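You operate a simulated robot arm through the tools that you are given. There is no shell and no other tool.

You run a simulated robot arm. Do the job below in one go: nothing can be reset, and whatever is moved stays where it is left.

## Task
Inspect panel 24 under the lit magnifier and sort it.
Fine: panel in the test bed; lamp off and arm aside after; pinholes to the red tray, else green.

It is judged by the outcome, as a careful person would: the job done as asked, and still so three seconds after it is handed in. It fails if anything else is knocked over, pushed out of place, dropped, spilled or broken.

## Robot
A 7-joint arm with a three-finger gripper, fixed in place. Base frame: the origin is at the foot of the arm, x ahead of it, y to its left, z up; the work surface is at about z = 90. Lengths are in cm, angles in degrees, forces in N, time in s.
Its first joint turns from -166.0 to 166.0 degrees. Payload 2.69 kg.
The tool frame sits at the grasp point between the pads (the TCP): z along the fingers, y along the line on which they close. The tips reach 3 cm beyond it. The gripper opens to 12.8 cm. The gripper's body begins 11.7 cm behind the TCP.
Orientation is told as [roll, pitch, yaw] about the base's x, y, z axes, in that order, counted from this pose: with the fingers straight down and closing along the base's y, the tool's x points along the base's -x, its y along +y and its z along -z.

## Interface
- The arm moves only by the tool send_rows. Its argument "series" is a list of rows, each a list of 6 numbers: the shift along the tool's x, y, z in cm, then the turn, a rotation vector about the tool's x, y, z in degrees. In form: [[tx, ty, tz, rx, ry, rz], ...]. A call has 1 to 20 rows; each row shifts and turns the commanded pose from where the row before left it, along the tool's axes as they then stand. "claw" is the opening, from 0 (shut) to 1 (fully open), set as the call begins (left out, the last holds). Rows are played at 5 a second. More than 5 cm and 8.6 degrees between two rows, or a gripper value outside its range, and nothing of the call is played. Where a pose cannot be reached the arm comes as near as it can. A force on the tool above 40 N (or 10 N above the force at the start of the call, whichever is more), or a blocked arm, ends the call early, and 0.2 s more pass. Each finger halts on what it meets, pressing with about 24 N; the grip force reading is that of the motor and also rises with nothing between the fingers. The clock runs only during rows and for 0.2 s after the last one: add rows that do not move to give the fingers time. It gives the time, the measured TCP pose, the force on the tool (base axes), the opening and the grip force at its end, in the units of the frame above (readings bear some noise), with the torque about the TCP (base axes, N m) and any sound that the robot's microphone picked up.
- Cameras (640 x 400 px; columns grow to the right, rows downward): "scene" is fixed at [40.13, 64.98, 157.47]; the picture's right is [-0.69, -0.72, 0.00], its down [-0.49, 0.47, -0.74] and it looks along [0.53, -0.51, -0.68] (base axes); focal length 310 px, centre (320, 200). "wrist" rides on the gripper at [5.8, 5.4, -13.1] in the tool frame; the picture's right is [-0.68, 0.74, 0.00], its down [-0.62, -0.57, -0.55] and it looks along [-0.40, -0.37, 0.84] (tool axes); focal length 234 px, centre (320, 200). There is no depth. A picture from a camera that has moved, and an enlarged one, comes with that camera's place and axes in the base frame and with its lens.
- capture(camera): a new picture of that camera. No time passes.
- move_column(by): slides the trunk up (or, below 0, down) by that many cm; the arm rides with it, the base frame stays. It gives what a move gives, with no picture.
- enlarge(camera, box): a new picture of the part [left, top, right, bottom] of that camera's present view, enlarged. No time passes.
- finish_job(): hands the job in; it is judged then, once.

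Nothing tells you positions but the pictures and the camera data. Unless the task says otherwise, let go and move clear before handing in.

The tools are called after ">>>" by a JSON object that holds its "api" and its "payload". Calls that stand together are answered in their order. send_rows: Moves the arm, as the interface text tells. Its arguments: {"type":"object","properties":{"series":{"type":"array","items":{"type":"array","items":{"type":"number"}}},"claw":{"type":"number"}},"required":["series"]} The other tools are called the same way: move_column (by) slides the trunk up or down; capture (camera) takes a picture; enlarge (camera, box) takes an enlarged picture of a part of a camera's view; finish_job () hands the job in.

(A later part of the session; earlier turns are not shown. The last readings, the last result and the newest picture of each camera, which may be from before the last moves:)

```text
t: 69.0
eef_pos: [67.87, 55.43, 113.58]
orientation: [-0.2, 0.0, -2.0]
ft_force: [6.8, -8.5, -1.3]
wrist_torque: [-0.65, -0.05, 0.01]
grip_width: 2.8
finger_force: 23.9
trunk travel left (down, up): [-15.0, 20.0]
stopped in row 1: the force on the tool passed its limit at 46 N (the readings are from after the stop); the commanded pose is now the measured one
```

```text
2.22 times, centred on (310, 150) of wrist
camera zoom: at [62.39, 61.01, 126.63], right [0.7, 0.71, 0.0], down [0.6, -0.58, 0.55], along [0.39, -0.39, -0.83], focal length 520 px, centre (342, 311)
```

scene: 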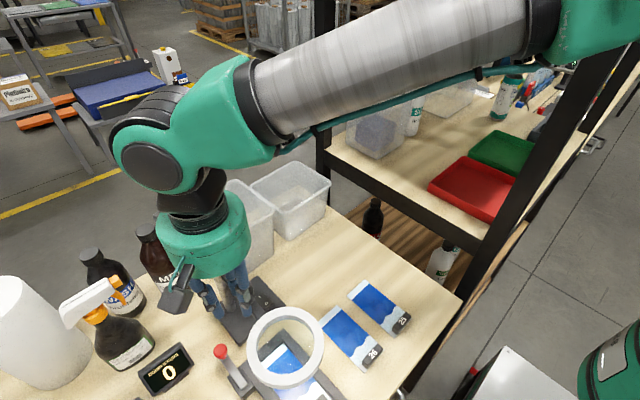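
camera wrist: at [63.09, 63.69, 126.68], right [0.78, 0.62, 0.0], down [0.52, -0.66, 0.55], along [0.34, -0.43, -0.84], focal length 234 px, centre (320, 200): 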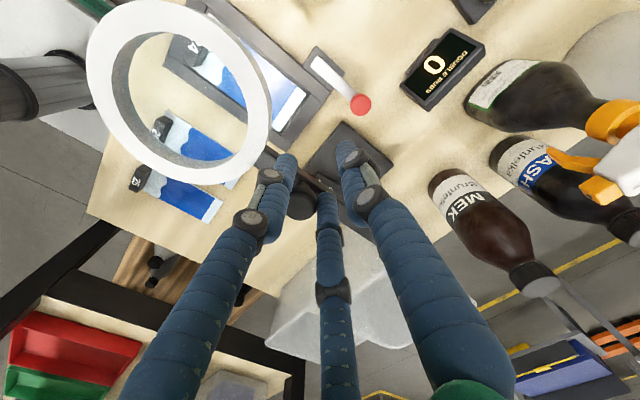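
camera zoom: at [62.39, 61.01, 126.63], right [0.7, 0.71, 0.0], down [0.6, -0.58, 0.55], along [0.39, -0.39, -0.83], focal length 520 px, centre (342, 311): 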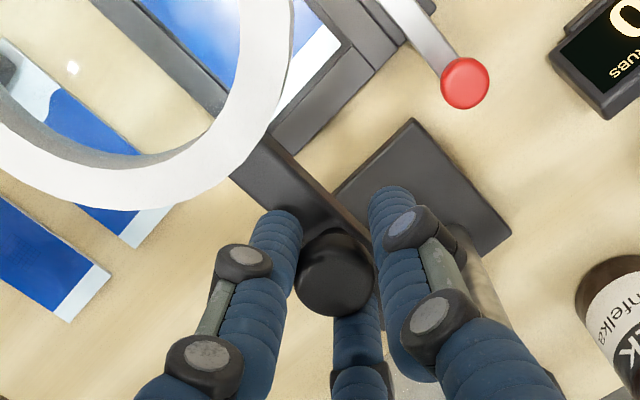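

The swing arm is against its stop over the bed, so that is its intended viewing position. I'll let go gently, rise and take the remaining views with the wrist camera.

>>> {"api": "send_rows", "payload": {"series": [[0, 0, 0, 0, 0, 0], [0, 0, 0, 0, 0, 0], [0, 0, 0, 0, 0, 0]], "claw": 0.4}}

>>> {"api": "send_rows", "payload": {"series": [[0, 0, -1.5, 0, 0, -2], [0, 0, -3, 0, 0, 0], [0, 0, -4, 0, 0, 0], [0, 0, -4, 0, 0, 0], [0, 0, -4, 0, 0, -8.2], [0, 0, -4, 0, 0, -8.2], [0, 0, -4, 0, 0, -8.2], [0, 0, -2, 0, 0, -8.2], [0, 0, 0, 0, 0, -8.2], [0, 0, 0, 0, 0, -8.2], [0, 0, 0, 0, 0, -8.2], [0, 0, 0, 0, 0, -8.2], [0, 0, 0, 0, 0, -8.2], [0, 0, 0, 0, 0, -8.2], [0, 0, 0, 0, 0, -8.0], [1.2, 4.5, 0, 0, 0, 0], [1.2, 4.5, 0, 0, 0, 0], [1.2, 4.6, 0, 0, 0, 0], [0, 0, 0, 0, 0, 0]], "claw": 0.0}}

>>> {"api": "capture", "payload": {"camera": "wrist"}}

>>> {"api": "enlarge", "payload": {"camera": "wrist", "box": [280, 60, 360, 130]}}

```text
t: 69.8
eef_pos: [67.75, 55.52, 113.63]
orientation: [-0.2, 0.0, -1.7]
ft_force: [1.0, -0.1, -0.3]
wrist_torque: [0.03, 0.02, -0.01]
grip_width: 5.11
finger_force: 0.0
trunk travel left (down, up): [-15.0, 20.0]
```

```text
t: 73.8
eef_pos: [53.96, 51.97, 140.26]
orientation: [-0.1, 0.1, 90.1]
ft_force: [-0.7, -0.1, 0.7]
wrist_torque: [0.03, -0.07, -0.02]
grip_width: 0.24
finger_force: 23.8
trunk travel left (down, up): [-15.0, 20.0]
```

```text
taken
camera wrist: at [48.68, 46.2, 153.25], right [-0.74, 0.67, 0.0], down [0.56, 0.62, 0.55], along [0.37, 0.4, -0.84], focal length 234 px, centre (320, 200)
```

wrist: 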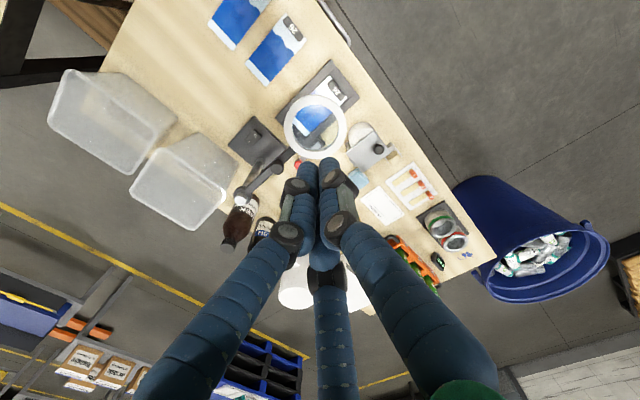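

```text
5.71 times, centred on (320, 95) of wrist
camera zoom: at [48.68, 46.2, 153.25], right [-0.74, 0.67, 0.0], down [0.56, 0.62, 0.55], along [0.37, 0.4, -0.84], focal length 1338 px, centre (320, 800)
```

zoom: 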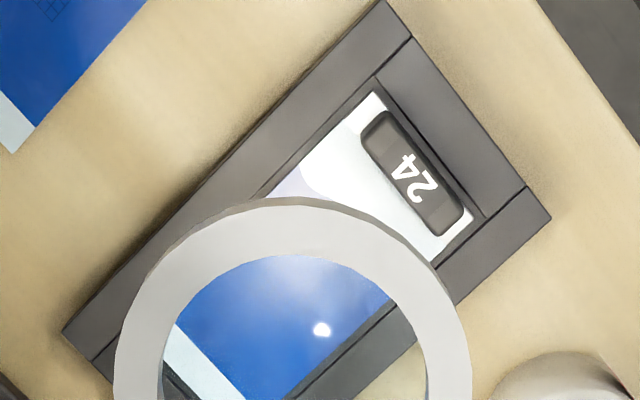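

>>> {"api": "enlarge", "payload": {"camera": "wrist", "box": [306, 102, 332, 128]}}

>>> {"api": "enlarge", "payload": {"camera": "wrist", "box": [300, 108, 320, 128]}}

>>> {"api": "enlarge", "payload": {"camera": "wrist", "box": [308, 102, 328, 122]}}

```text
15.38 times, centred on (319, 115) of wrist
camera zoom: at [48.68, 46.2, 153.25], right [-0.74, 0.67, 0.0], down [0.56, 0.62, 0.55], along [0.37, 0.4, -0.84], focal length 3603 px, centre (335, 1508)
```

zoom: 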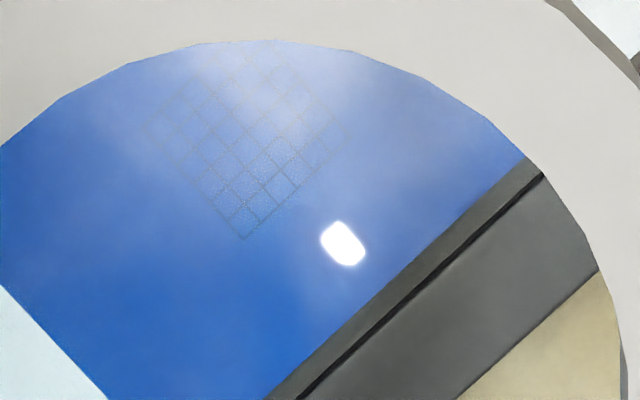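

```text
16.00 times, centred on (310, 118) of wrist
camera zoom: at [48.68, 46.2, 153.25], right [-0.74, 0.67, 0.0], down [0.56, 0.62, 0.55], along [0.37, 0.4, -0.84], focal length 3747 px, centre (480, 1512)
```

zoom: 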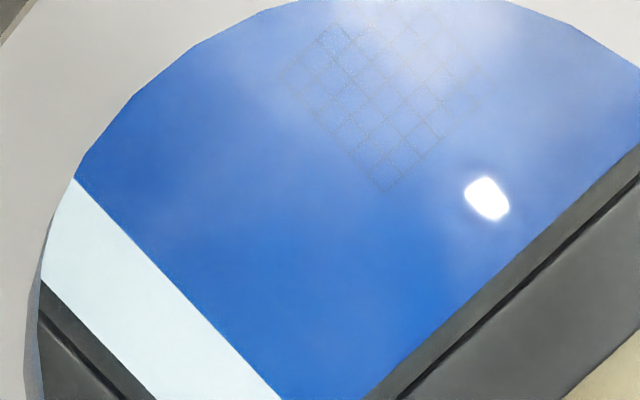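

```text
16.00 times, centred on (318, 112) of wrist
camera zoom: at [48.68, 46.2, 153.25], right [-0.74, 0.67, 0.0], down [0.56, 0.62, 0.55], along [0.37, 0.4, -0.84], focal length 3747 px, centre (352, 1608)
```

zoom: 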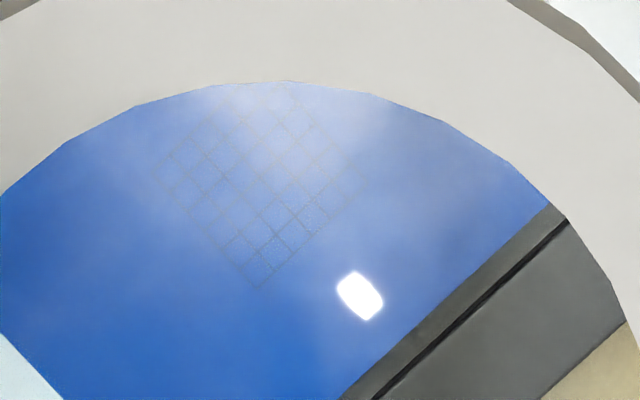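

From every side the coating and grid are unbroken, with only lamp reflections that move with the viewpoint, so panel 24 has no pinholes and goes to the green tray. Next I'll switch the lamp off: back above the switch, with the same tilt, over the "O" end at about (74.1, 49).

>>> {"api": "send_rows", "payload": {"series": [[0.6, -4, 2.6, 0, 0, 0], [0.6, -4, 2.6, 0, 0, 0], [0.6, -4, 2.6, 0, 0, 0], [0.6, -4, 2.6, 0, 0, 0], [0.6, -4, 2.6, 0, 0, 0], [0, 0, 0, 0, 0, 8.35], [0, 0, 0, 0, 0, 8.35], [0, 0, 0, 0, 0, 8.35], [0, 0, 0, 0, 0, 8.35], [0, 0, 0, 0, 0, 8.35], [0, 0, 0, 0, 0, 8.35], [0, 0, 0, 0, 0, 8.35], [0, 0, 0, 0, 0, 8.35], [0, 0, 0, 0, 0, 8.3], [0, 0, 0, 0, 0, 0]]}}

>>> {"api": "send_rows", "payload": {"series": [[0, 0, 0, -3.75, -6.5, 0], [0, 0, 0, -3.75, -6.5, 0], [0, 0, 0, -3.75, -6.5, 0], [0, 0, 0, -3.75, -6.5, 0], [0, 0, 0, 0, 0, 0]]}}

>>> {"api": "capture", "payload": {"camera": "wrist"}}

>>> {"api": "capture", "payload": {"camera": "scene"}}

```text
t: 77.0
eef_pos: [74.29, 48.96, 127.29]
orientation: [-0.2, 0.0, 15.0]
ft_force: [-0.1, 0.9, 0.9]
wrist_torque: [-0.03, 0.0, 0.04]
grip_width: 0.21
finger_force: 23.6
trunk travel left (down, up): [-15.0, 20.0]
```

```text
t: 78.2
eef_pos: [74.2, 49.03, 127.23]
orientation: [16.0, -25.8, 11.4]
ft_force: [-1.0, -1.1, 0.3]
wrist_torque: [0.0, 0.01, -0.02]
grip_width: 0.2
finger_force: 24.0
trunk travel left (down, up): [-15.0, 20.0]
```

```text
taken
camera wrist: at [62.82, 48.36, 137.28], right [0.37, 0.8, 0.48], down [0.52, -0.6, 0.6], along [0.77, 0.03, -0.64], focal length 234 px, centre (320, 200)
```

wrist: 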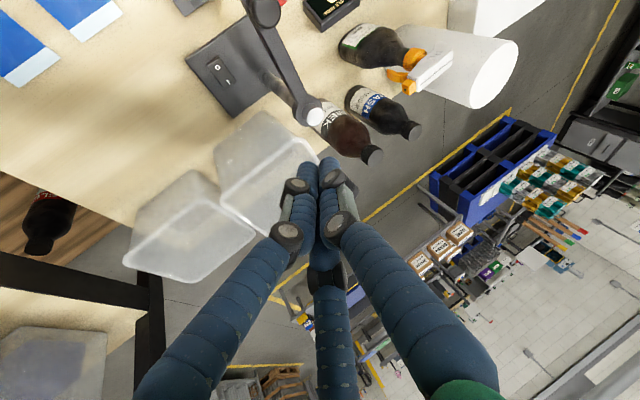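

```text
taken
```

scene: 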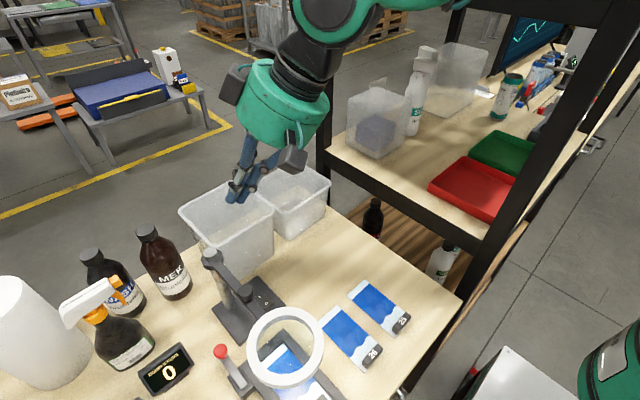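

With the present tilt a side box on the hand would come close to the lens ring, so I'll turn the tilted hand by 30° to lean more toward −y before going down.

>>> {"api": "send_rows", "payload": {"series": [[0, 0, 0, -3.25, 1.875, -6.5], [0, 0, 0, -3.25, 1.875, -6.5], [0, 0, 0, -3.25, 1.875, -6.5], [0, 0, 0, -3.25, 1.875, -6.5], [0.203, 0.217, -0.039, 0, 0, 0], [1.515, -0.875, 3.03, 0, 0, 0], [1.515, -0.875, 3.03, 0, 0, 0], [1.515, -0.875, 3.03, 0, 0, 0], [1.515, -0.875, 3.03, 0, 0, 0], [0, 0, 0, 0, 0, 0], [0, 0, 0, 0, 0, 0]]}}

>>> {"api": "capture", "payload": {"camera": "wrist"}}

>>> {"api": "capture", "payload": {"camera": "scene"}}

```text
t: 80.6
eef_pos: [74.07, 48.9, 113.48]
orientation: [15.8, -25.6, 41.5]
ft_force: [0.1, -0.3, -0.7]
wrist_torque: [0.04, 0.01, -0.02]
grip_width: 0.24
finger_force: 24.5
trunk travel left (down, up): [-15.0, 20.0]
```

```text
taken
camera wrist: at [64.64, 42.63, 123.38], right [-0.08, 0.88, 0.47], down [0.76, -0.26, 0.6], along [0.65, 0.4, -0.64], focal length 234 px, centre (320, 200)
```

wrist: 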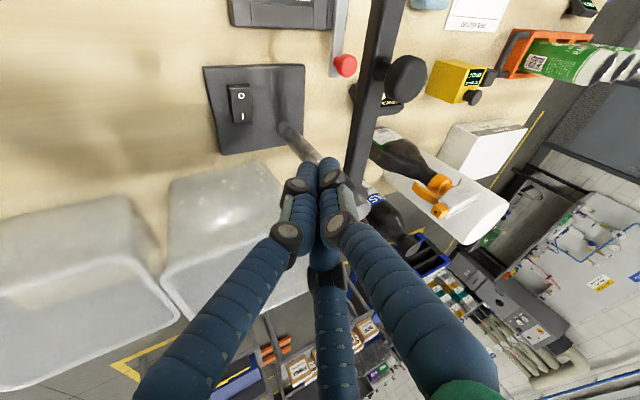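

```text
taken
```

scene: 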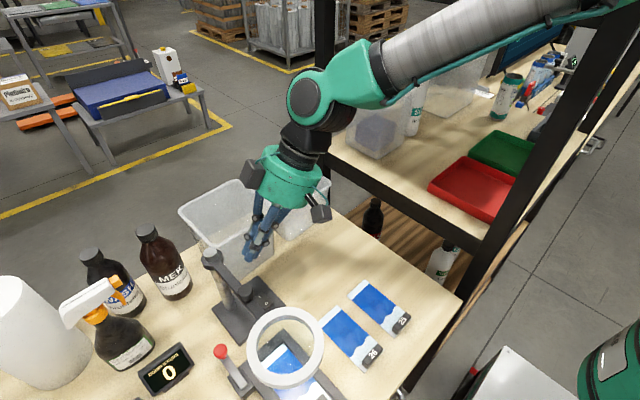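

>>> {"api": "send_rows", "payload": {"series": [[1.515, -0.875, 3.03, 0, 0, 0], [1.515, -0.875, 3.03, 0, 0, 0], [1.515, -0.875, 3.03, 0, 0, 0], [1.515, -0.875, 3.03, 0, 0, 0], [0.433, -0.25, 0.866, 0, 0, 0], [0, 0, 0, 0, 0, 0], [0, 0, 0, 0, 0, 0]]}}

>>> {"api": "enlarge", "payload": {"camera": "wrist", "box": [200, 60, 420, 200]}}

>>> {"api": "enlarge", "payload": {"camera": "scene", "box": [200, 200, 350, 340]}}

```text
t: 82.2
eef_pos: [74.06, 48.81, 98.33]
orientation: [15.9, -25.6, 41.5]
ft_force: [-0.5, 0.4, -0.2]
wrist_torque: [0.01, 0.01, 0.01]
grip_width: 0.22
finger_force: 23.6
trunk travel left (down, up): [-15.0, 20.0]
```

```text
2.86 times, centred on (310, 130) of wrist
camera zoom: at [64.57, 42.52, 108.37], right [-0.08, 0.88, 0.47], down [0.76, -0.26, 0.6], along [0.65, 0.4, -0.64], focal length 669 px, centre (349, 400)
```

zoom: 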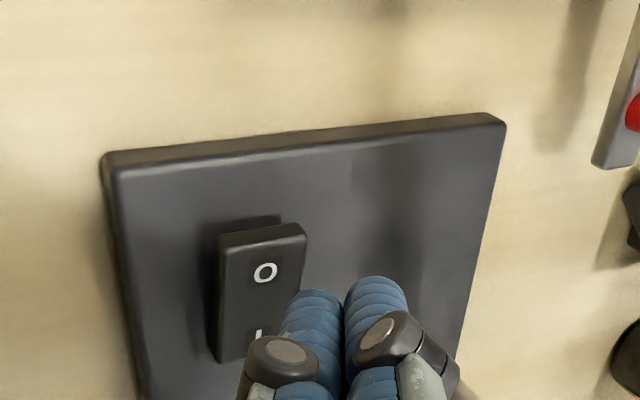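

```text
2.86 times, centred on (275, 270) of scene
camera zoom: at [40.13, 64.98, 157.47], right [-0.69, -0.72, 0.0], down [-0.49, 0.47, -0.74], along [0.53, -0.51, -0.68], focal length 887 px, centre (449, 0)
```

zoom: 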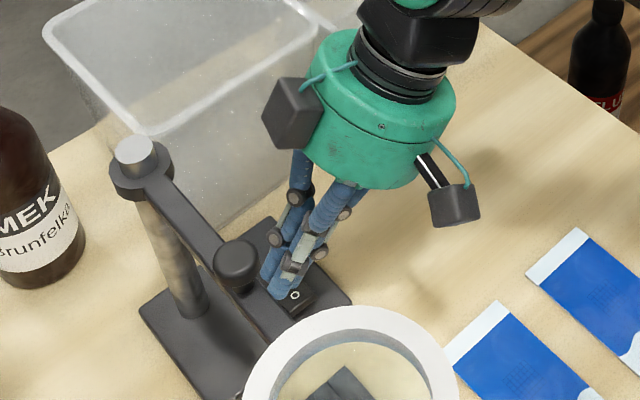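

>>> {"api": "send_rows", "payload": {"series": [[0.135, 0.145, -0.026, 0, 0, 0], [0.217, -0.125, 0.433, 0, 0, 0], [0.217, -0.125, 0.433, 0, 0, 0], [0.217, -0.125, 0.433, 0, 0, 0], [0.217, -0.125, 0.433, 0, 0, 0], [0.13, -0.075, 0.26, 0, 0, 0], [0.13, -0.075, 0.26, 0, 0, 0], [0, 0, 0, 0, 0, 0]]}}

>>> {"api": "enlarge", "payload": {"camera": "wrist", "box": [200, 60, 420, 200]}}

>>> {"api": "enlarge", "payload": {"camera": "scene", "box": [210, 240, 340, 400]}}

```text
t: 84.0
eef_pos: [73.82, 48.95, 95.65]
orientation: [16.0, -25.5, 41.3]
ft_force: [0.4, -0.2, -0.2]
wrist_torque: [-0.01, 0.02, 0.01]
grip_width: 0.18
finger_force: 24.2
trunk travel left (down, up): [-15.0, 20.0]
heard: click
```

```text
2.86 times, centred on (310, 130) of wrist
camera zoom: at [64.33, 42.62, 105.7], right [-0.08, 0.88, 0.47], down [0.76, -0.26, 0.6], along [0.65, 0.4, -0.64], focal length 669 px, centre (349, 400)
```

zoom: 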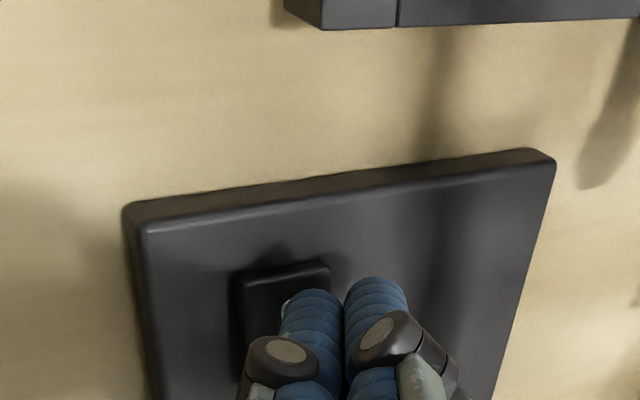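

```text
2.50 times, centred on (275, 320) of scene
camera zoom: at [40.13, 64.98, 157.47], right [-0.69, -0.72, 0.0], down [-0.49, 0.47, -0.74], along [0.53, -0.51, -0.68], focal length 776 px, centre (432, -100)
```

zoom: 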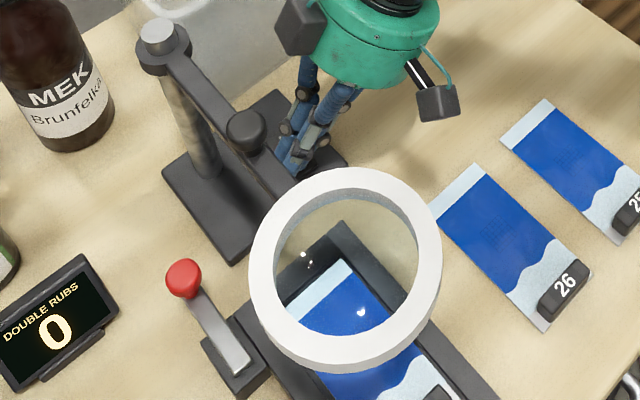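

Click: the lamp is off. I'll retract, level the hand and place the closed fingertips beside the arm bar on its +y side, to push the bar back to its parked position.

>>> {"api": "send_rows", "payload": {"series": [[-0.43, 0.25, -0.87, 0, 0, 0], [-1.515, 0.875, -3.03, 0, 0, 0], [-1.515, 0.875, -3.03, 0, 0, 0], [-1.515, 0.875, -3.03, 0, 0, 0], [-1.515, 0.875, -3.03, 0, 0, 0], [-1.515, 0.875, -3.03, 0, 0, 0], [-1.515, 0.875, -3.03, 0, 0, 0], [-1.2, 0.69, -2.4, 0, 0, 0], [0, 0, 0, 3.75, 6.5, 0], [0, 0, 0, 3.75, 6.5, 0], [0, 0, 0, 3.75, 6.5, 0], [0, 0, 0, 3.75, 6.5, 0], [-1.86, 2.73, 0, 0, 0, 0], [-1.86, 2.73, 0, 0, 0, 0], [-1.86, 2.73, 0, 0, 0, 0], [0, 0, 0, 0, 0, 0]]}}

>>> {"api": "capture", "payload": {"camera": "wrist"}}

>>> {"api": "capture", "payload": {"camera": "scene"}}

```text
t: 87.4
eef_pos: [72.0, 58.7, 120.31]
orientation: [-0.1, 0.0, 45.1]
ft_force: [0.0, 0.3, -0.4]
wrist_torque: [-0.05, -0.04, 0.02]
grip_width: 0.2
finger_force: 24.3
trunk travel left (down, up): [-15.0, 20.0]
```

```text
taken
camera wrist: at [64.14, 58.49, 133.24], right [-0.04, 1.0, 0.0], down [0.84, 0.04, 0.55], along [0.55, 0.02, -0.84], focal length 234 px, centre (320, 200)
```

wrist: 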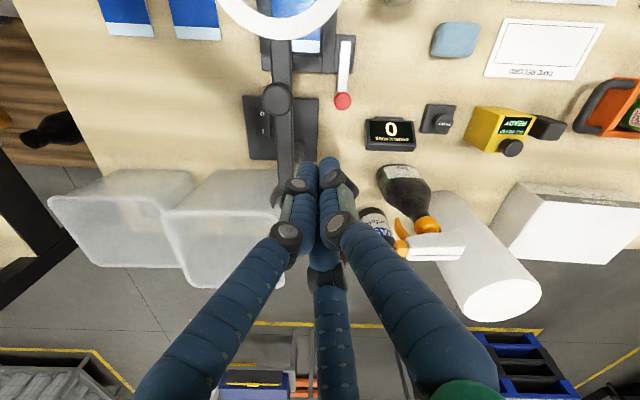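

```text
taken
```

scene: 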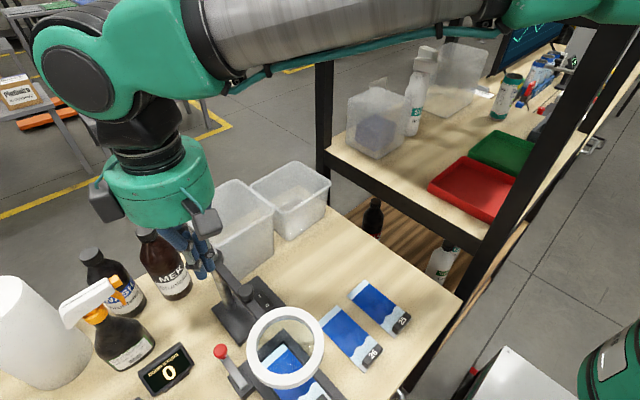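

>>> {"api": "send_rows", "payload": {"series": [[0, 0, 3, 0, 0, 0], [0, 0, 3, 0, 0, 0], [0, 0, 2.5, 0, 0, 0], [0, 0, 1.0, 0, 0, 0], [0, 0, 0, 0, 0, 0]]}}

>>> {"api": "enlarge", "payload": {"camera": "wrist", "box": [200, 60, 420, 240]}}

>>> {"api": "enlarge", "payload": {"camera": "scene", "box": [180, 210, 320, 330]}}

```text
t: 88.6
eef_pos: [71.93, 58.81, 110.8]
orientation: [0.0, 0.1, 45.1]
ft_force: [0.2, -0.6, -0.2]
wrist_torque: [-0.03, 0.03, -0.02]
grip_width: 0.24
finger_force: 24.6
trunk travel left (down, up): [-15.0, 20.0]
```

```text
2.22 times, centred on (310, 150) of wrist
camera zoom: at [64.09, 58.53, 123.87], right [-0.04, 1.0, 0.0], down [0.84, 0.04, 0.55], along [0.55, 0.02, -0.84], focal length 520 px, centre (342, 311)
```

zoom: 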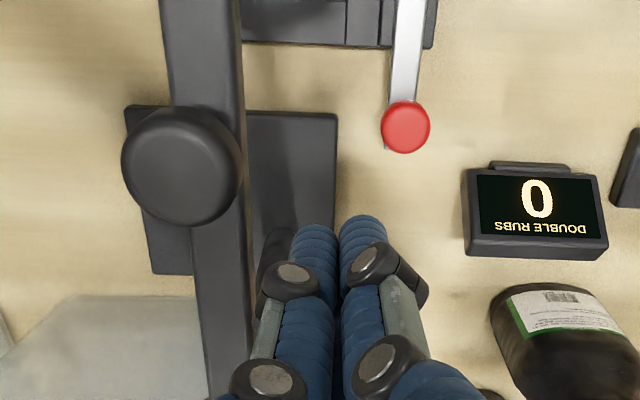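

```text
3.33 times, centred on (250, 270) of scene
camera zoom: at [40.13, 64.98, 157.47], right [-0.69, -0.72, 0.0], down [-0.49, 0.47, -0.74], along [0.53, -0.51, -0.68], focal length 1035 px, centre (553, -33)
```

zoom: 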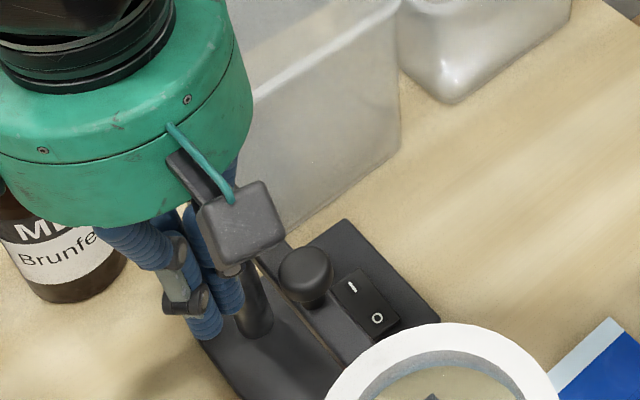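

The fingers stand beside the bar with clearance. I'll push it counter-clockwise in an arc about the post, checking partway.

>>> {"api": "send_rows", "payload": {"series": [[0.495, -0.495, 0, 0, 0, 0], [0.809, -0.398, 0, 0, 0, 0], [0.763, -0.481, 0, 0, 0, 0], [0.709, -0.558, 0, 0, 0, 0], [0.647, -0.629, 0, 0, 0, 0], [0.577, -0.693, 0, 0, 0, 0], [0, 0, 0, 0, 0, 0]]}}

>>> {"api": "capture", "payload": {"camera": "scene"}}

>>> {"api": "capture", "payload": {"camera": "wrist"}}

```text
t: 90.2
eef_pos: [71.48, 53.61, 110.86]
orientation: [-0.1, 0.1, 45.2]
ft_force: [-0.3, 0.1, 0.3]
wrist_torque: [0.02, 0.01, -0.02]
grip_width: 0.23
finger_force: 23.7
trunk travel left (down, up): [-15.0, 20.0]
```

```text
taken
```

scene: 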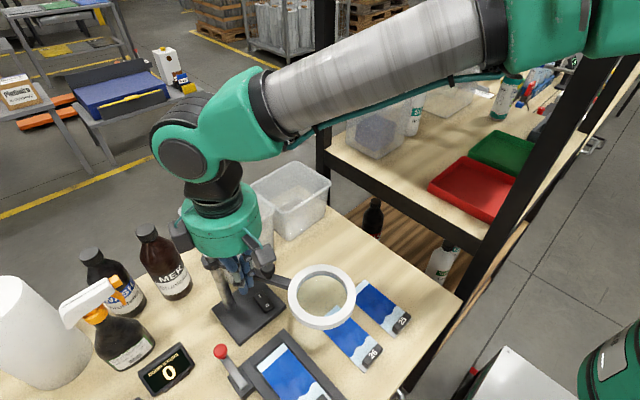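

```text
taken
camera wrist: at [63.61, 53.33, 123.85], right [-0.04, 1.0, 0.0], down [0.84, 0.04, 0.55], along [0.55, 0.02, -0.84], focal length 234 px, centre (320, 200)
```

wrist: 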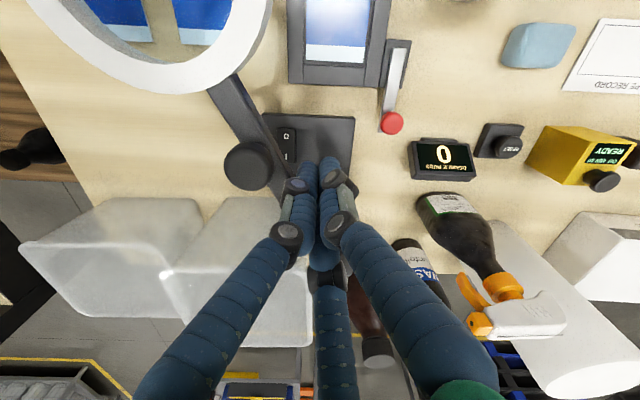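

>>> {"api": "send_rows", "payload": {"series": [[0.502, -0.75, 0, 0, 0, 0], [0.421, -0.798, 0, 0, 0, 0], [0.335, -0.837, 0, 0, 0, 0], [0.246, -0.868, 0, 0, 0, 0], [0.154, -0.889, 0, 0, 0, 0], [0.06, -0.9, 0, 0, 0, 0], [-0.035, -0.901, 0, 0, 0, 0], [-0.129, -0.893, 0, 0, 0, 0], [0, 0, 0, 0, 0, 0]]}}

>>> {"api": "capture", "payload": {"camera": "scene"}}

>>> {"api": "capture", "payload": {"camera": "wrist"}}

```text
t: 92.2
eef_pos: [75.28, 47.69, 110.91]
orientation: [-0.1, 0.1, 45.1]
ft_force: [0.1, 0.3, -0.3]
wrist_torque: [0.04, 0.02, 0.0]
grip_width: 0.2
finger_force: 24.1
trunk travel left (down, up): [-15.0, 20.0]
```

```text
taken
```

scene: 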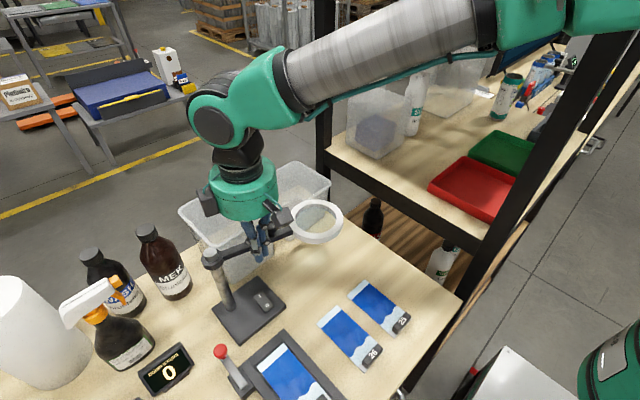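

```text
taken
camera wrist: at [67.27, 47.35, 123.89], right [-0.04, 1.0, 0.0], down [0.84, 0.04, 0.55], along [0.55, 0.02, -0.84], focal length 234 px, centre (320, 200)
```

wrist: 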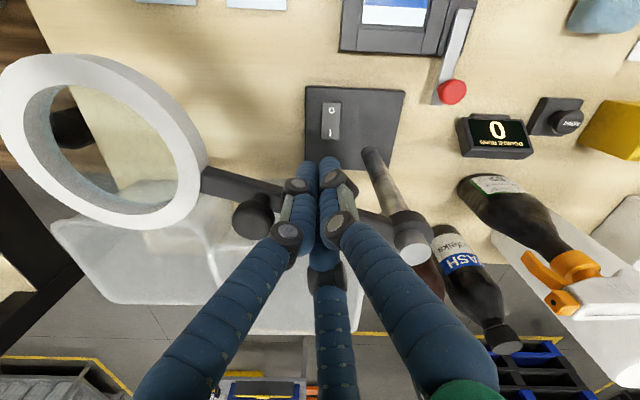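

>>> {"api": "send_rows", "payload": {"series": [[-0.221, -0.874, 0, 0, 0, 0], [-0.311, -0.846, 0, 0, 0, 0], [-0.398, -0.809, 0, 0, 0, 0], [0, 0, 0, 0, 0, 0]]}}

>>> {"api": "capture", "payload": {"camera": "scene"}}

```text
t: 93.2
eef_pos: [77.49, 46.58, 110.73]
orientation: [-0.1, 0.2, 45.1]
ft_force: [-16.0, 1.1, -0.7]
wrist_torque: [-0.04, 0.16, 0.08]
grip_width: 0.22
finger_force: 23.7
trunk travel left (down, up): [-15.0, 20.0]
```

```text
taken
```

scene: 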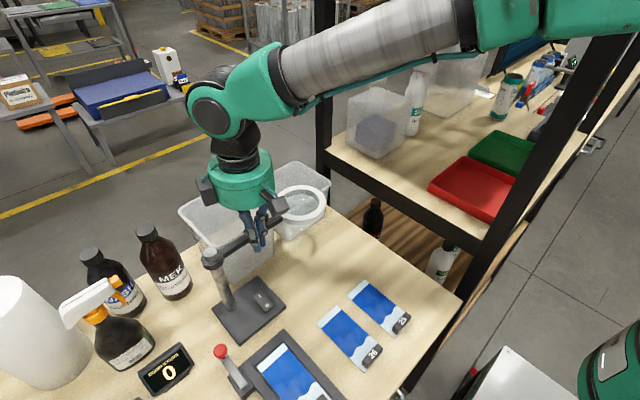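

The magnifier is back against its original stop, and the lamp is off. I'll back away, rise, turn to yaw 90 and return above panel 24 in the bed.

>>> {"api": "send_rows", "payload": {"series": [[1.06, 1.06, 0, 0, 0, 0], [0.7, 0.7, -1, 0, 0, 0], [0, 0, -4, 0, 0, 0], [0, 0, -4, 0, 0, 0], [0, 0, -4, 0, 0, 0], [0, 0, 0, 0, 0, -7.5], [0, 0, 0, 0, 0, -7.5], [0, 0, 0, 0, 0, -7.5], [0, 0, 0, 0, 0, -7.5], [0, 0, 0, 0, 0, -7.5], [0, 0, 0, 0, 0, -7.5], [0, 0, 0, 0, 0, 0]]}}

>>> {"api": "send_rows", "payload": {"series": [[-1.33, 3.76, 0, 0, 0, 0], [-1.33, 3.76, 0, 0, 0, 0], [-1.33, 3.76, 0, 0, 0, 0], [-1.33, 3.76, 0, 0, 0, 0], [-1.33, 3.76, 0, 0, 0, 0], [-1.33, 3.76, 0, 0, 0, 0], [0, 0, 0, 0, 0, 0]], "claw": 0.39}}

>>> {"api": "capture", "payload": {"camera": "wrist"}}

>>> {"api": "enlarge", "payload": {"camera": "wrist", "box": [200, 60, 400, 220]}}

```text
t: 95.8
eef_pos: [75.01, 46.58, 123.97]
orientation: [0.0, 0.3, 90.1]
ft_force: [-0.4, 0.5, -0.2]
wrist_torque: [0.02, 0.0, 0.04]
grip_width: 0.26
finger_force: 24.1
trunk travel left (down, up): [-15.0, 20.0]
```

```text
t: 97.4
eef_pos: [52.59, 54.37, 124.05]
orientation: [0.0, 0.2, 90.1]
ft_force: [0.2, 0.1, 0.6]
wrist_torque: [-0.01, -0.06, -0.02]
grip_width: 5.02
finger_force: 0.0
trunk travel left (down, up): [-15.0, 20.0]
```

```text
taken
camera wrist: at [47.26, 48.53, 137.13], right [-0.74, 0.68, 0.0], down [0.56, 0.62, 0.55], along [0.37, 0.4, -0.84], focal length 234 px, centre (320, 200)
```

wrist: 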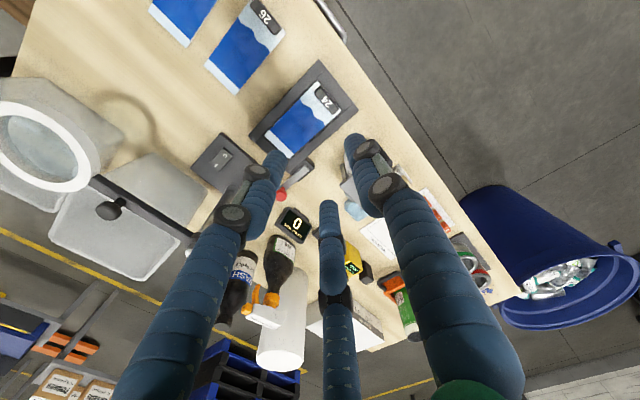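

```text
2.50 times, centred on (300, 140) of wrist
camera zoom: at [47.26, 48.53, 137.13], right [-0.74, 0.68, 0.0], down [0.56, 0.62, 0.55], along [0.37, 0.4, -0.84], focal length 585 px, centre (370, 350)
```

zoom: 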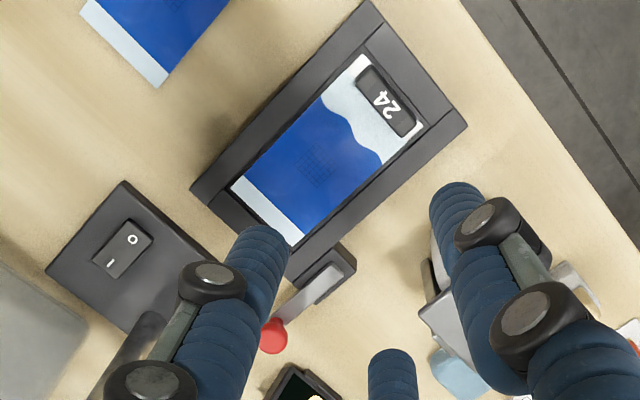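

Before lifting it, one direct close look at the coating without the lens, for comparison.

>>> {"api": "enlarge", "payload": {"camera": "wrist", "box": [285, 90, 325, 130]}}

>>> {"api": "enlarge", "payload": {"camera": "wrist", "box": [288, 98, 308, 118]}}

>>> {"api": "enlarge", "payload": {"camera": "wrist", "box": [0, 70, 100, 200]}}

```text
10.00 times, centred on (305, 110) of wrist
camera zoom: at [47.26, 48.53, 137.13], right [-0.74, 0.68, 0.0], down [0.56, 0.62, 0.55], along [0.37, 0.4, -0.84], focal length 2342 px, centre (470, 1100)
```

zoom: 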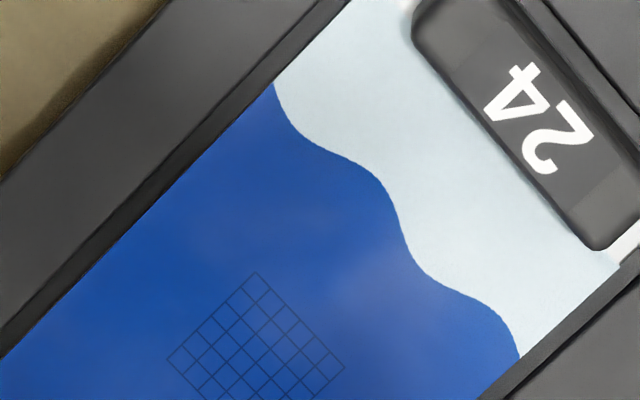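

```text
16.00 times, centred on (298, 108) of wrist
camera zoom: at [47.26, 48.53, 137.13], right [-0.74, 0.68, 0.0], down [0.56, 0.62, 0.55], along [0.37, 0.4, -0.84], focal length 3747 px, centre (672, 1672)
```

zoom: 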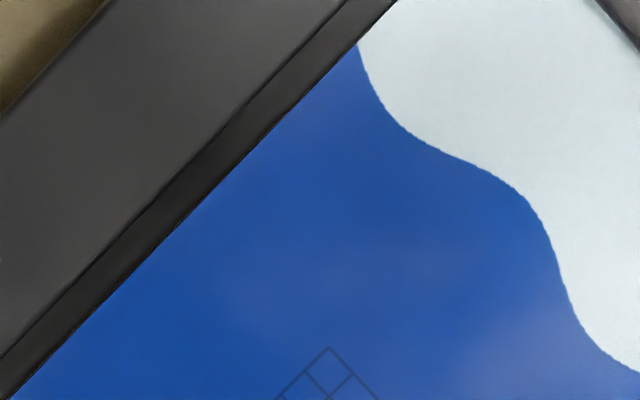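

```text
3.08 times, centred on (50, 135) of wrist
camera zoom: at [47.26, 48.53, 137.13], right [-0.74, 0.68, 0.0], down [0.56, 0.62, 0.55], along [0.37, 0.4, -0.84], focal length 720 px, centre (1151, 400)
```

zoom: 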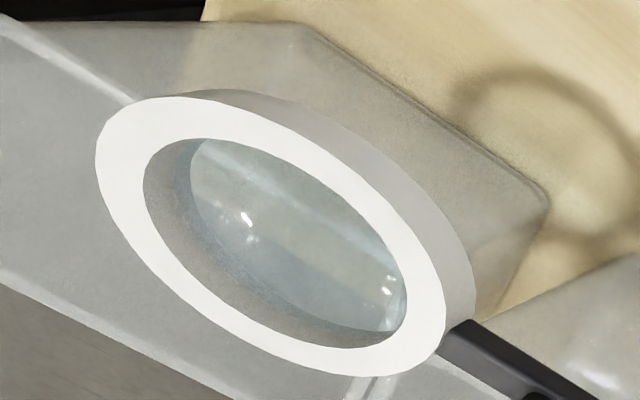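

The coating looks sound there too. I'll now go down over the tag in the bed with the fingers at 5 cm.

>>> {"api": "send_rows", "payload": {"series": [[-0.43, 0.3, 2, 0, 0, 0], [0, 0, 4, 0, 0, 0], [0, 0, 4, 0, 0, 0], [0, 0, 4, 0, 0, 0], [0, 0, 4, 0, 0, 0], [0, 0, 4, 0, 0, 0], [0, 0, 2.5, 0, 0, 0], [0, 0, 0.8, 0, 0, 0], [0, 0, 0, 0, 0, 0]]}}

>>> {"api": "enlarge", "payload": {"camera": "wrist", "box": [200, 80, 400, 225]}}

```text
t: 99.4
eef_pos: [52.03, 54.6, 98.52]
orientation: [0.0, 0.3, 90.2]
ft_force: [-0.3, 0.9, 0.3]
wrist_torque: [-0.01, -0.03, 0.03]
grip_width: 5.01
finger_force: 0.2
trunk travel left (down, up): [-15.0, 20.0]
```

```text
2.76 times, centred on (300, 152) of wrist
camera zoom: at [46.72, 48.84, 111.56], right [-0.74, 0.68, 0.0], down [0.56, 0.62, 0.55], along [0.37, 0.4, -0.84], focal length 646 px, centre (375, 331)
```

zoom: 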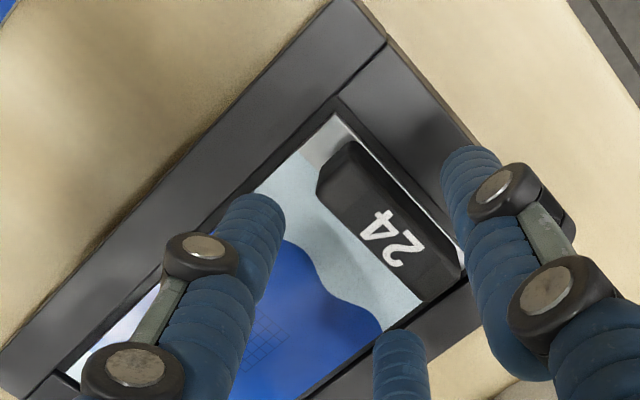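

>>> {"api": "send_rows", "payload": {"series": [[0, -0.3, 0, 0, 0, 0], [0, 0, 1, 0, 0, 0], [0, 0, 0.8, 0, 0, 0], [0, 0, 0.7, 0, 0, 0], [0, 0, 0, 0, 0, 0]]}}

>>> {"api": "send_rows", "payload": {"series": [[0, 0, 0, 0, 0, 0], [0, 0, 0, 0, 0, 0], [0, 0, 0, 0, 0, 0], [0, 0, 0, 0, 0, 0]], "claw": 0.0}}

>>> {"api": "enlarge", "payload": {"camera": "wrist", "box": [200, 80, 400, 225]}}

```text
t: 100.6
eef_pos: [52.42, 54.76, 96.18]
orientation: [0.0, 0.3, 90.1]
ft_force: [0.4, 0.4, 0.1]
wrist_torque: [0.0, 0.0, -0.02]
grip_width: 4.99
finger_force: 0.0
trunk travel left (down, up): [-15.0, 20.0]
```

```text
t: 101.6
eef_pos: [52.51, 54.6, 96.19]
orientation: [0.0, 0.2, 90.1]
ft_force: [0.4, 0.2, 0.1]
wrist_torque: [-0.03, 0.04, -0.01]
grip_width: 2.53
finger_force: 23.9
trunk travel left (down, up): [-15.0, 20.0]
```

```text
2.76 times, centred on (300, 152) of wrist
camera zoom: at [47.22, 48.84, 109.1], right [-0.74, 0.68, 0.0], down [0.56, 0.62, 0.55], along [0.37, 0.4, -0.84], focal length 646 px, centre (375, 331)
```

zoom: 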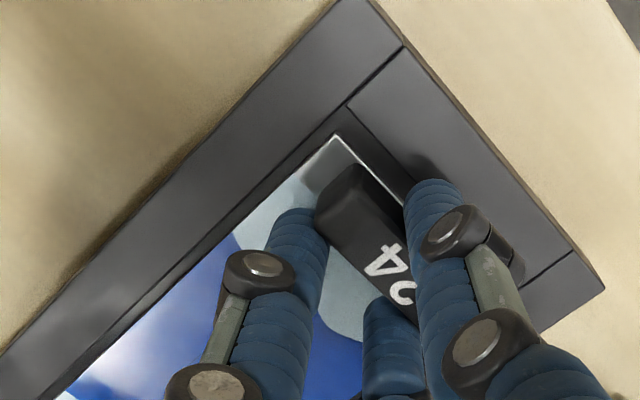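

The tag is gripped again (2.53 cm). I'll lift the panel straight out of the bed and check it.

>>> {"api": "send_rows", "payload": {"series": [[0, 0, -0.5, 0, 0, 0], [0, 0, -0.7, 0, 0, 0], [0, 0, -1.5, 0, 0, 0], [0, 0, -3, 0, 0, 0], [0, 0, -3, 0, 0, 0], [0, 0, -3, 0, 0, 0], [0, 0, -3, 0, 0, 0], [0, 0, -3, 0, 0, 0], [0, 0, 0, 0, 0, 0]]}}

>>> {"api": "capture", "payload": {"camera": "wrist"}}

>>> {"api": "capture", "payload": {"camera": "scene"}}

>>> {"api": "enlarge", "payload": {"camera": "scene", "box": [400, 60, 640, 260]}}

```text
t: 103.6
eef_pos: [52.28, 54.66, 113.94]
orientation: [0.0, 0.1, 90.2]
ft_force: [-0.1, -0.7, -0.8]
wrist_torque: [0.03, 0.0, 0.02]
grip_width: 2.53
finger_force: 24.1
trunk travel left (down, up): [-15.0, 20.0]
```

```text
taken
camera wrist: at [46.99, 48.92, 126.92], right [-0.74, 0.68, 0.0], down [0.56, 0.62, 0.55], along [0.37, 0.4, -0.84], focal length 234 px, centre (320, 200)
```

wrist: 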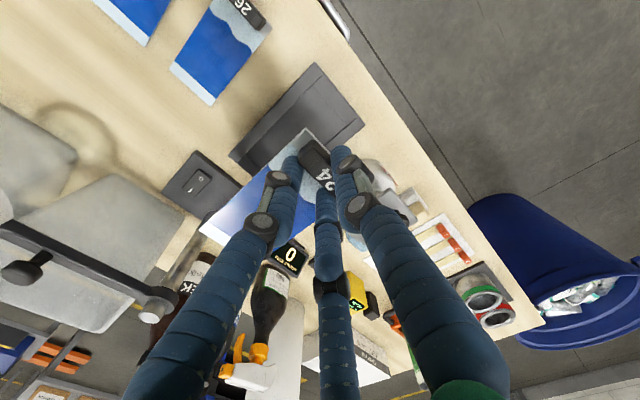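

```text
taken
```

scene: 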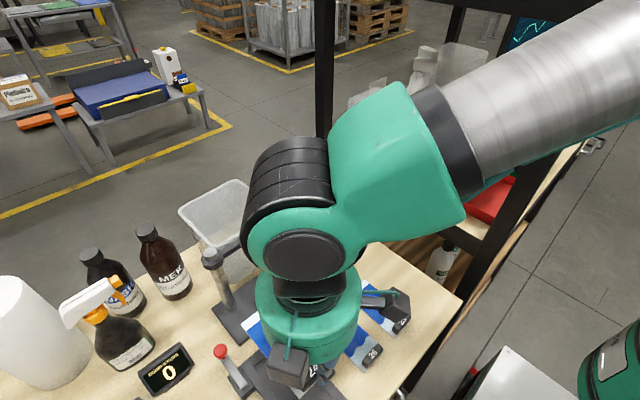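

```text
2.00 times, centred on (520, 160) of scene
camera zoom: at [40.13, 64.98, 157.47], right [-0.69, -0.72, 0.0], down [-0.49, 0.47, -0.74], along [0.53, -0.51, -0.68], focal length 621 px, centre (-80, 280)
```

zoom: 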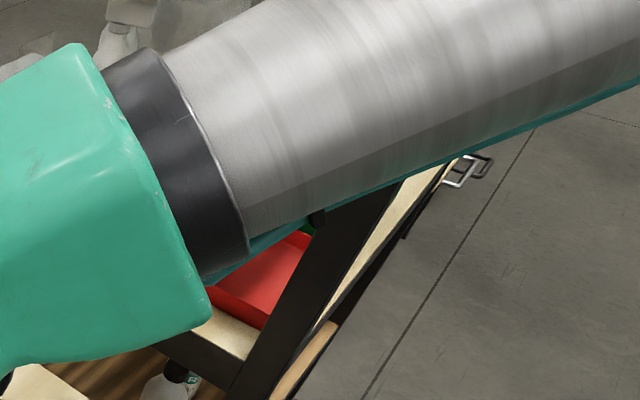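

The panel came out cleanly. The rack's corner post at about (46, 5) is in the way of a direct sweep, so I'll draw the arm in toward the base first.

>>> {"api": "send_rows", "payload": {"series": [[3.1, 2.8, -0.25, 0, 0, 0], [3.1, 2.8, -0.25, 0, 0, 0], [3.1, 2.8, -0.25, 0, 0, 0], [3.1, 2.8, -0.25, 0, 0, 0], [3.1, 2.8, -0.25, 0, 0, 0], [3.1, 2.8, -0.25, 0, 0, 0], [3.1, 2.8, -0.25, 0, 0, 0], [3.0, 2.7, -0.25, 0, 0, 0], [0, 0, 0, 0, 0, 0]]}}

>>> {"api": "capture", "payload": {"camera": "wrist"}}

>>> {"api": "capture", "payload": {"camera": "scene"}}

```text
t: 105.6
eef_pos: [30.12, 30.12, 115.94]
orientation: [0.0, 0.1, 90.1]
ft_force: [0.4, -1.1, -1.6]
wrist_torque: [0.05, -0.01, 0.01]
grip_width: 2.53
finger_force: 23.9
trunk travel left (down, up): [-15.0, 20.0]
```

```text
taken
camera wrist: at [24.79, 24.26, 128.87], right [-0.74, 0.68, 0.0], down [0.56, 0.62, 0.55], along [0.37, 0.4, -0.84], focal length 234 px, centre (320, 200)
```

wrist: 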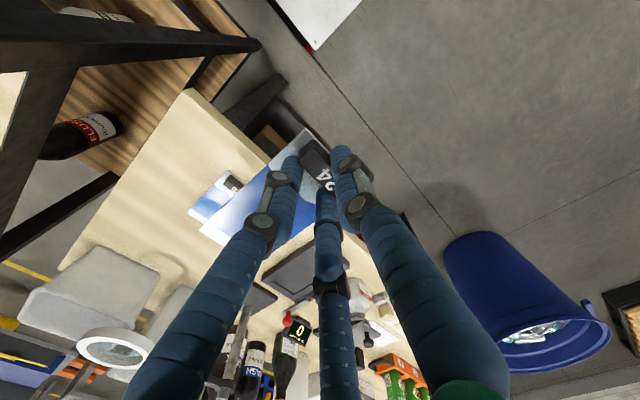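

```text
taken
```

scene: 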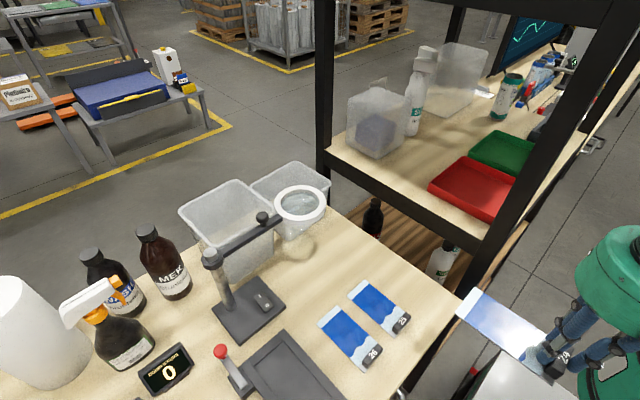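

Now the scene camera has a clear view of the rack and trays. I'll measure them.

>>> {"api": "enlarge", "payload": {"camera": "scene", "box": [420, 110, 580, 240]}}

>>> {"api": "enlarge", "payload": {"camera": "scene", "box": [500, 0, 640, 120]}}

>>> {"api": "enlarge", "payload": {"camera": "wrist", "box": [0, 0, 280, 180]}}

```text
3.08 times, centred on (500, 175) of scene
camera zoom: at [40.13, 64.98, 157.47], right [-0.69, -0.72, 0.0], down [-0.49, 0.47, -0.74], along [0.53, -0.51, -0.68], focal length 955 px, centre (-234, 277)
```

zoom: 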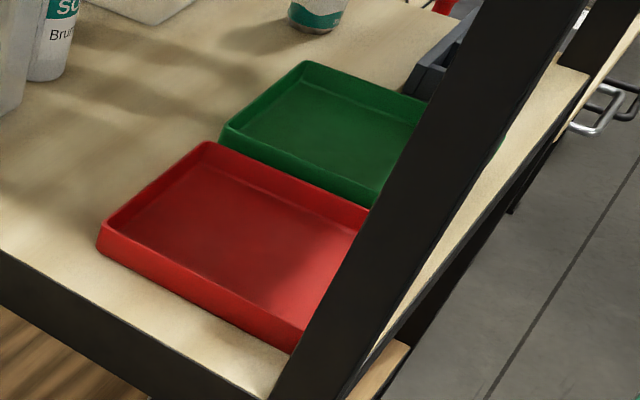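

```text
3.33 times, centred on (570, 60) of scene
camera zoom: at [40.13, 64.98, 157.47], right [-0.69, -0.72, 0.0], down [-0.49, 0.47, -0.74], along [0.53, -0.51, -0.68], focal length 1035 px, centre (-513, 667)
```

zoom: 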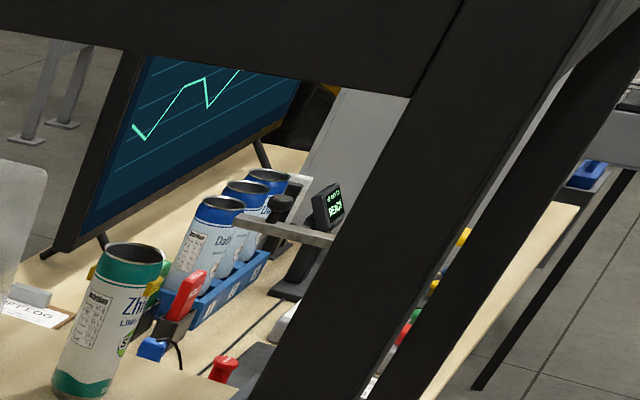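

```text
2.22 times, centred on (140, 90) of wrist
camera zoom: at [24.79, 24.26, 128.87], right [-0.74, 0.68, 0.0], down [0.56, 0.62, 0.55], along [0.37, 0.4, -0.84], focal length 520 px, centre (720, 444)
```

zoom: 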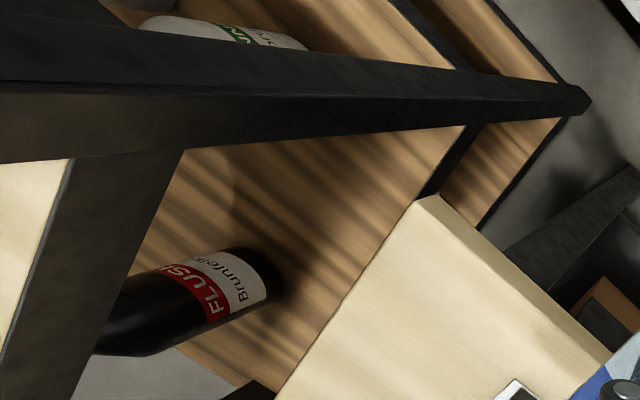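

The rack's shelf is higher than the bench, with a post at about (46, 4) and an overhead beam at about z 145. I'll pull further in and pass the post with the panel well inside it, then look at the rack's open end.

>>> {"api": "send_rows", "payload": {"series": [[2, 2.5, -3, 0, 0, 0], [2, 2.5, -3, 0, 0, 0], [3.5, 0, 0, 0, 0, 0], [3.5, 0, 0, 0, 0, 0], [3.5, 0, 0, 0, 0, 0], [0, 0, 0, 0, 0, 0]]}}

>>> {"api": "capture", "payload": {"camera": "wrist"}}

>>> {"api": "capture", "payload": {"camera": "scene"}}

```text
t: 107.0
eef_pos: [25.18, 15.58, 122.1]
orientation: [0.0, 0.2, 90.1]
ft_force: [-0.1, -0.3, -0.9]
wrist_torque: [0.05, -0.08, 0.0]
grip_width: 2.5
finger_force: 23.9
trunk travel left (down, up): [-15.0, 20.0]
```

```text
taken
camera wrist: at [19.89, 9.72, 135.03], right [-0.74, 0.68, 0.0], down [0.56, 0.62, 0.55], along [0.37, 0.4, -0.84], focal length 234 px, centre (320, 200)
```

wrist: 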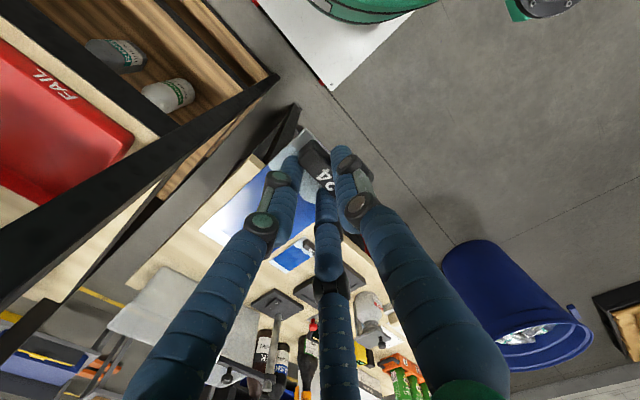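

```text
taken
```

scene: 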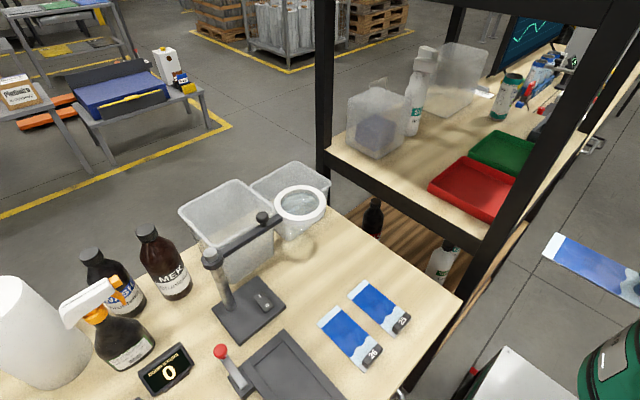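

The red tray is marked "FAIL", so green is the tray for sound panels. The panel's tip has about 5 cm to the post; I'll carry on past it in −y.

>>> {"api": "send_rows", "payload": {"series": [[3.5, 0, 0, 0, 0, 0], [3.5, 0, 0, 0, 0, 0], [3.5, 0, 0, 0, 0, 0], [3.5, 0, 0, 0, 0, 0], [3.5, 0, 0, 0, 0, 0], [3.5, 0, 0, 0, 0, 0], [0, 0, 0, 0, 0, 0]]}}

>>> {"api": "capture", "payload": {"camera": "wrist"}}

>>> {"api": "capture", "payload": {"camera": "scene"}}

```text
t: 108.6
eef_pos: [25.19, -5.49, 121.75]
orientation: [0.1, 0.2, 90.1]
ft_force: [0.8, 0.2, -1.1]
wrist_torque: [-0.03, 0.05, 0.01]
grip_width: 2.52
finger_force: 24.3
trunk travel left (down, up): [-15.0, 20.0]
```

```text
taken
camera wrist: at [19.91, -11.32, 134.78], right [-0.74, 0.68, 0.0], down [0.56, 0.62, 0.55], along [0.37, 0.4, -0.84], focal length 234 px, centre (320, 200)
```

wrist: 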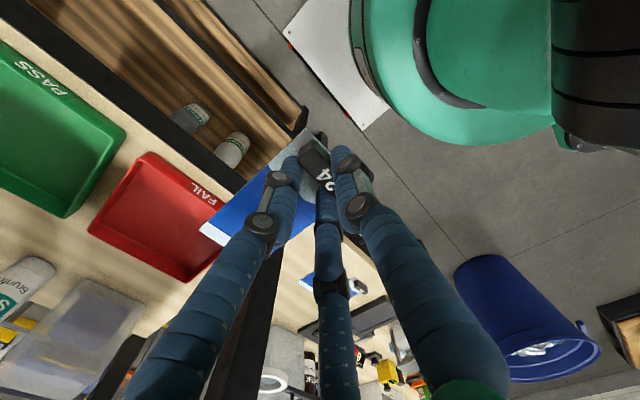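

```text
taken
```

scene: 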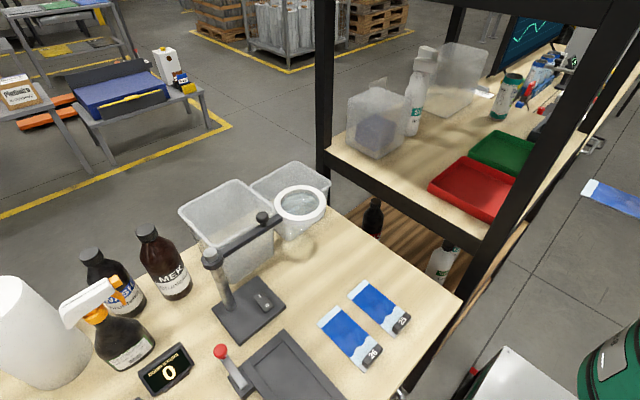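

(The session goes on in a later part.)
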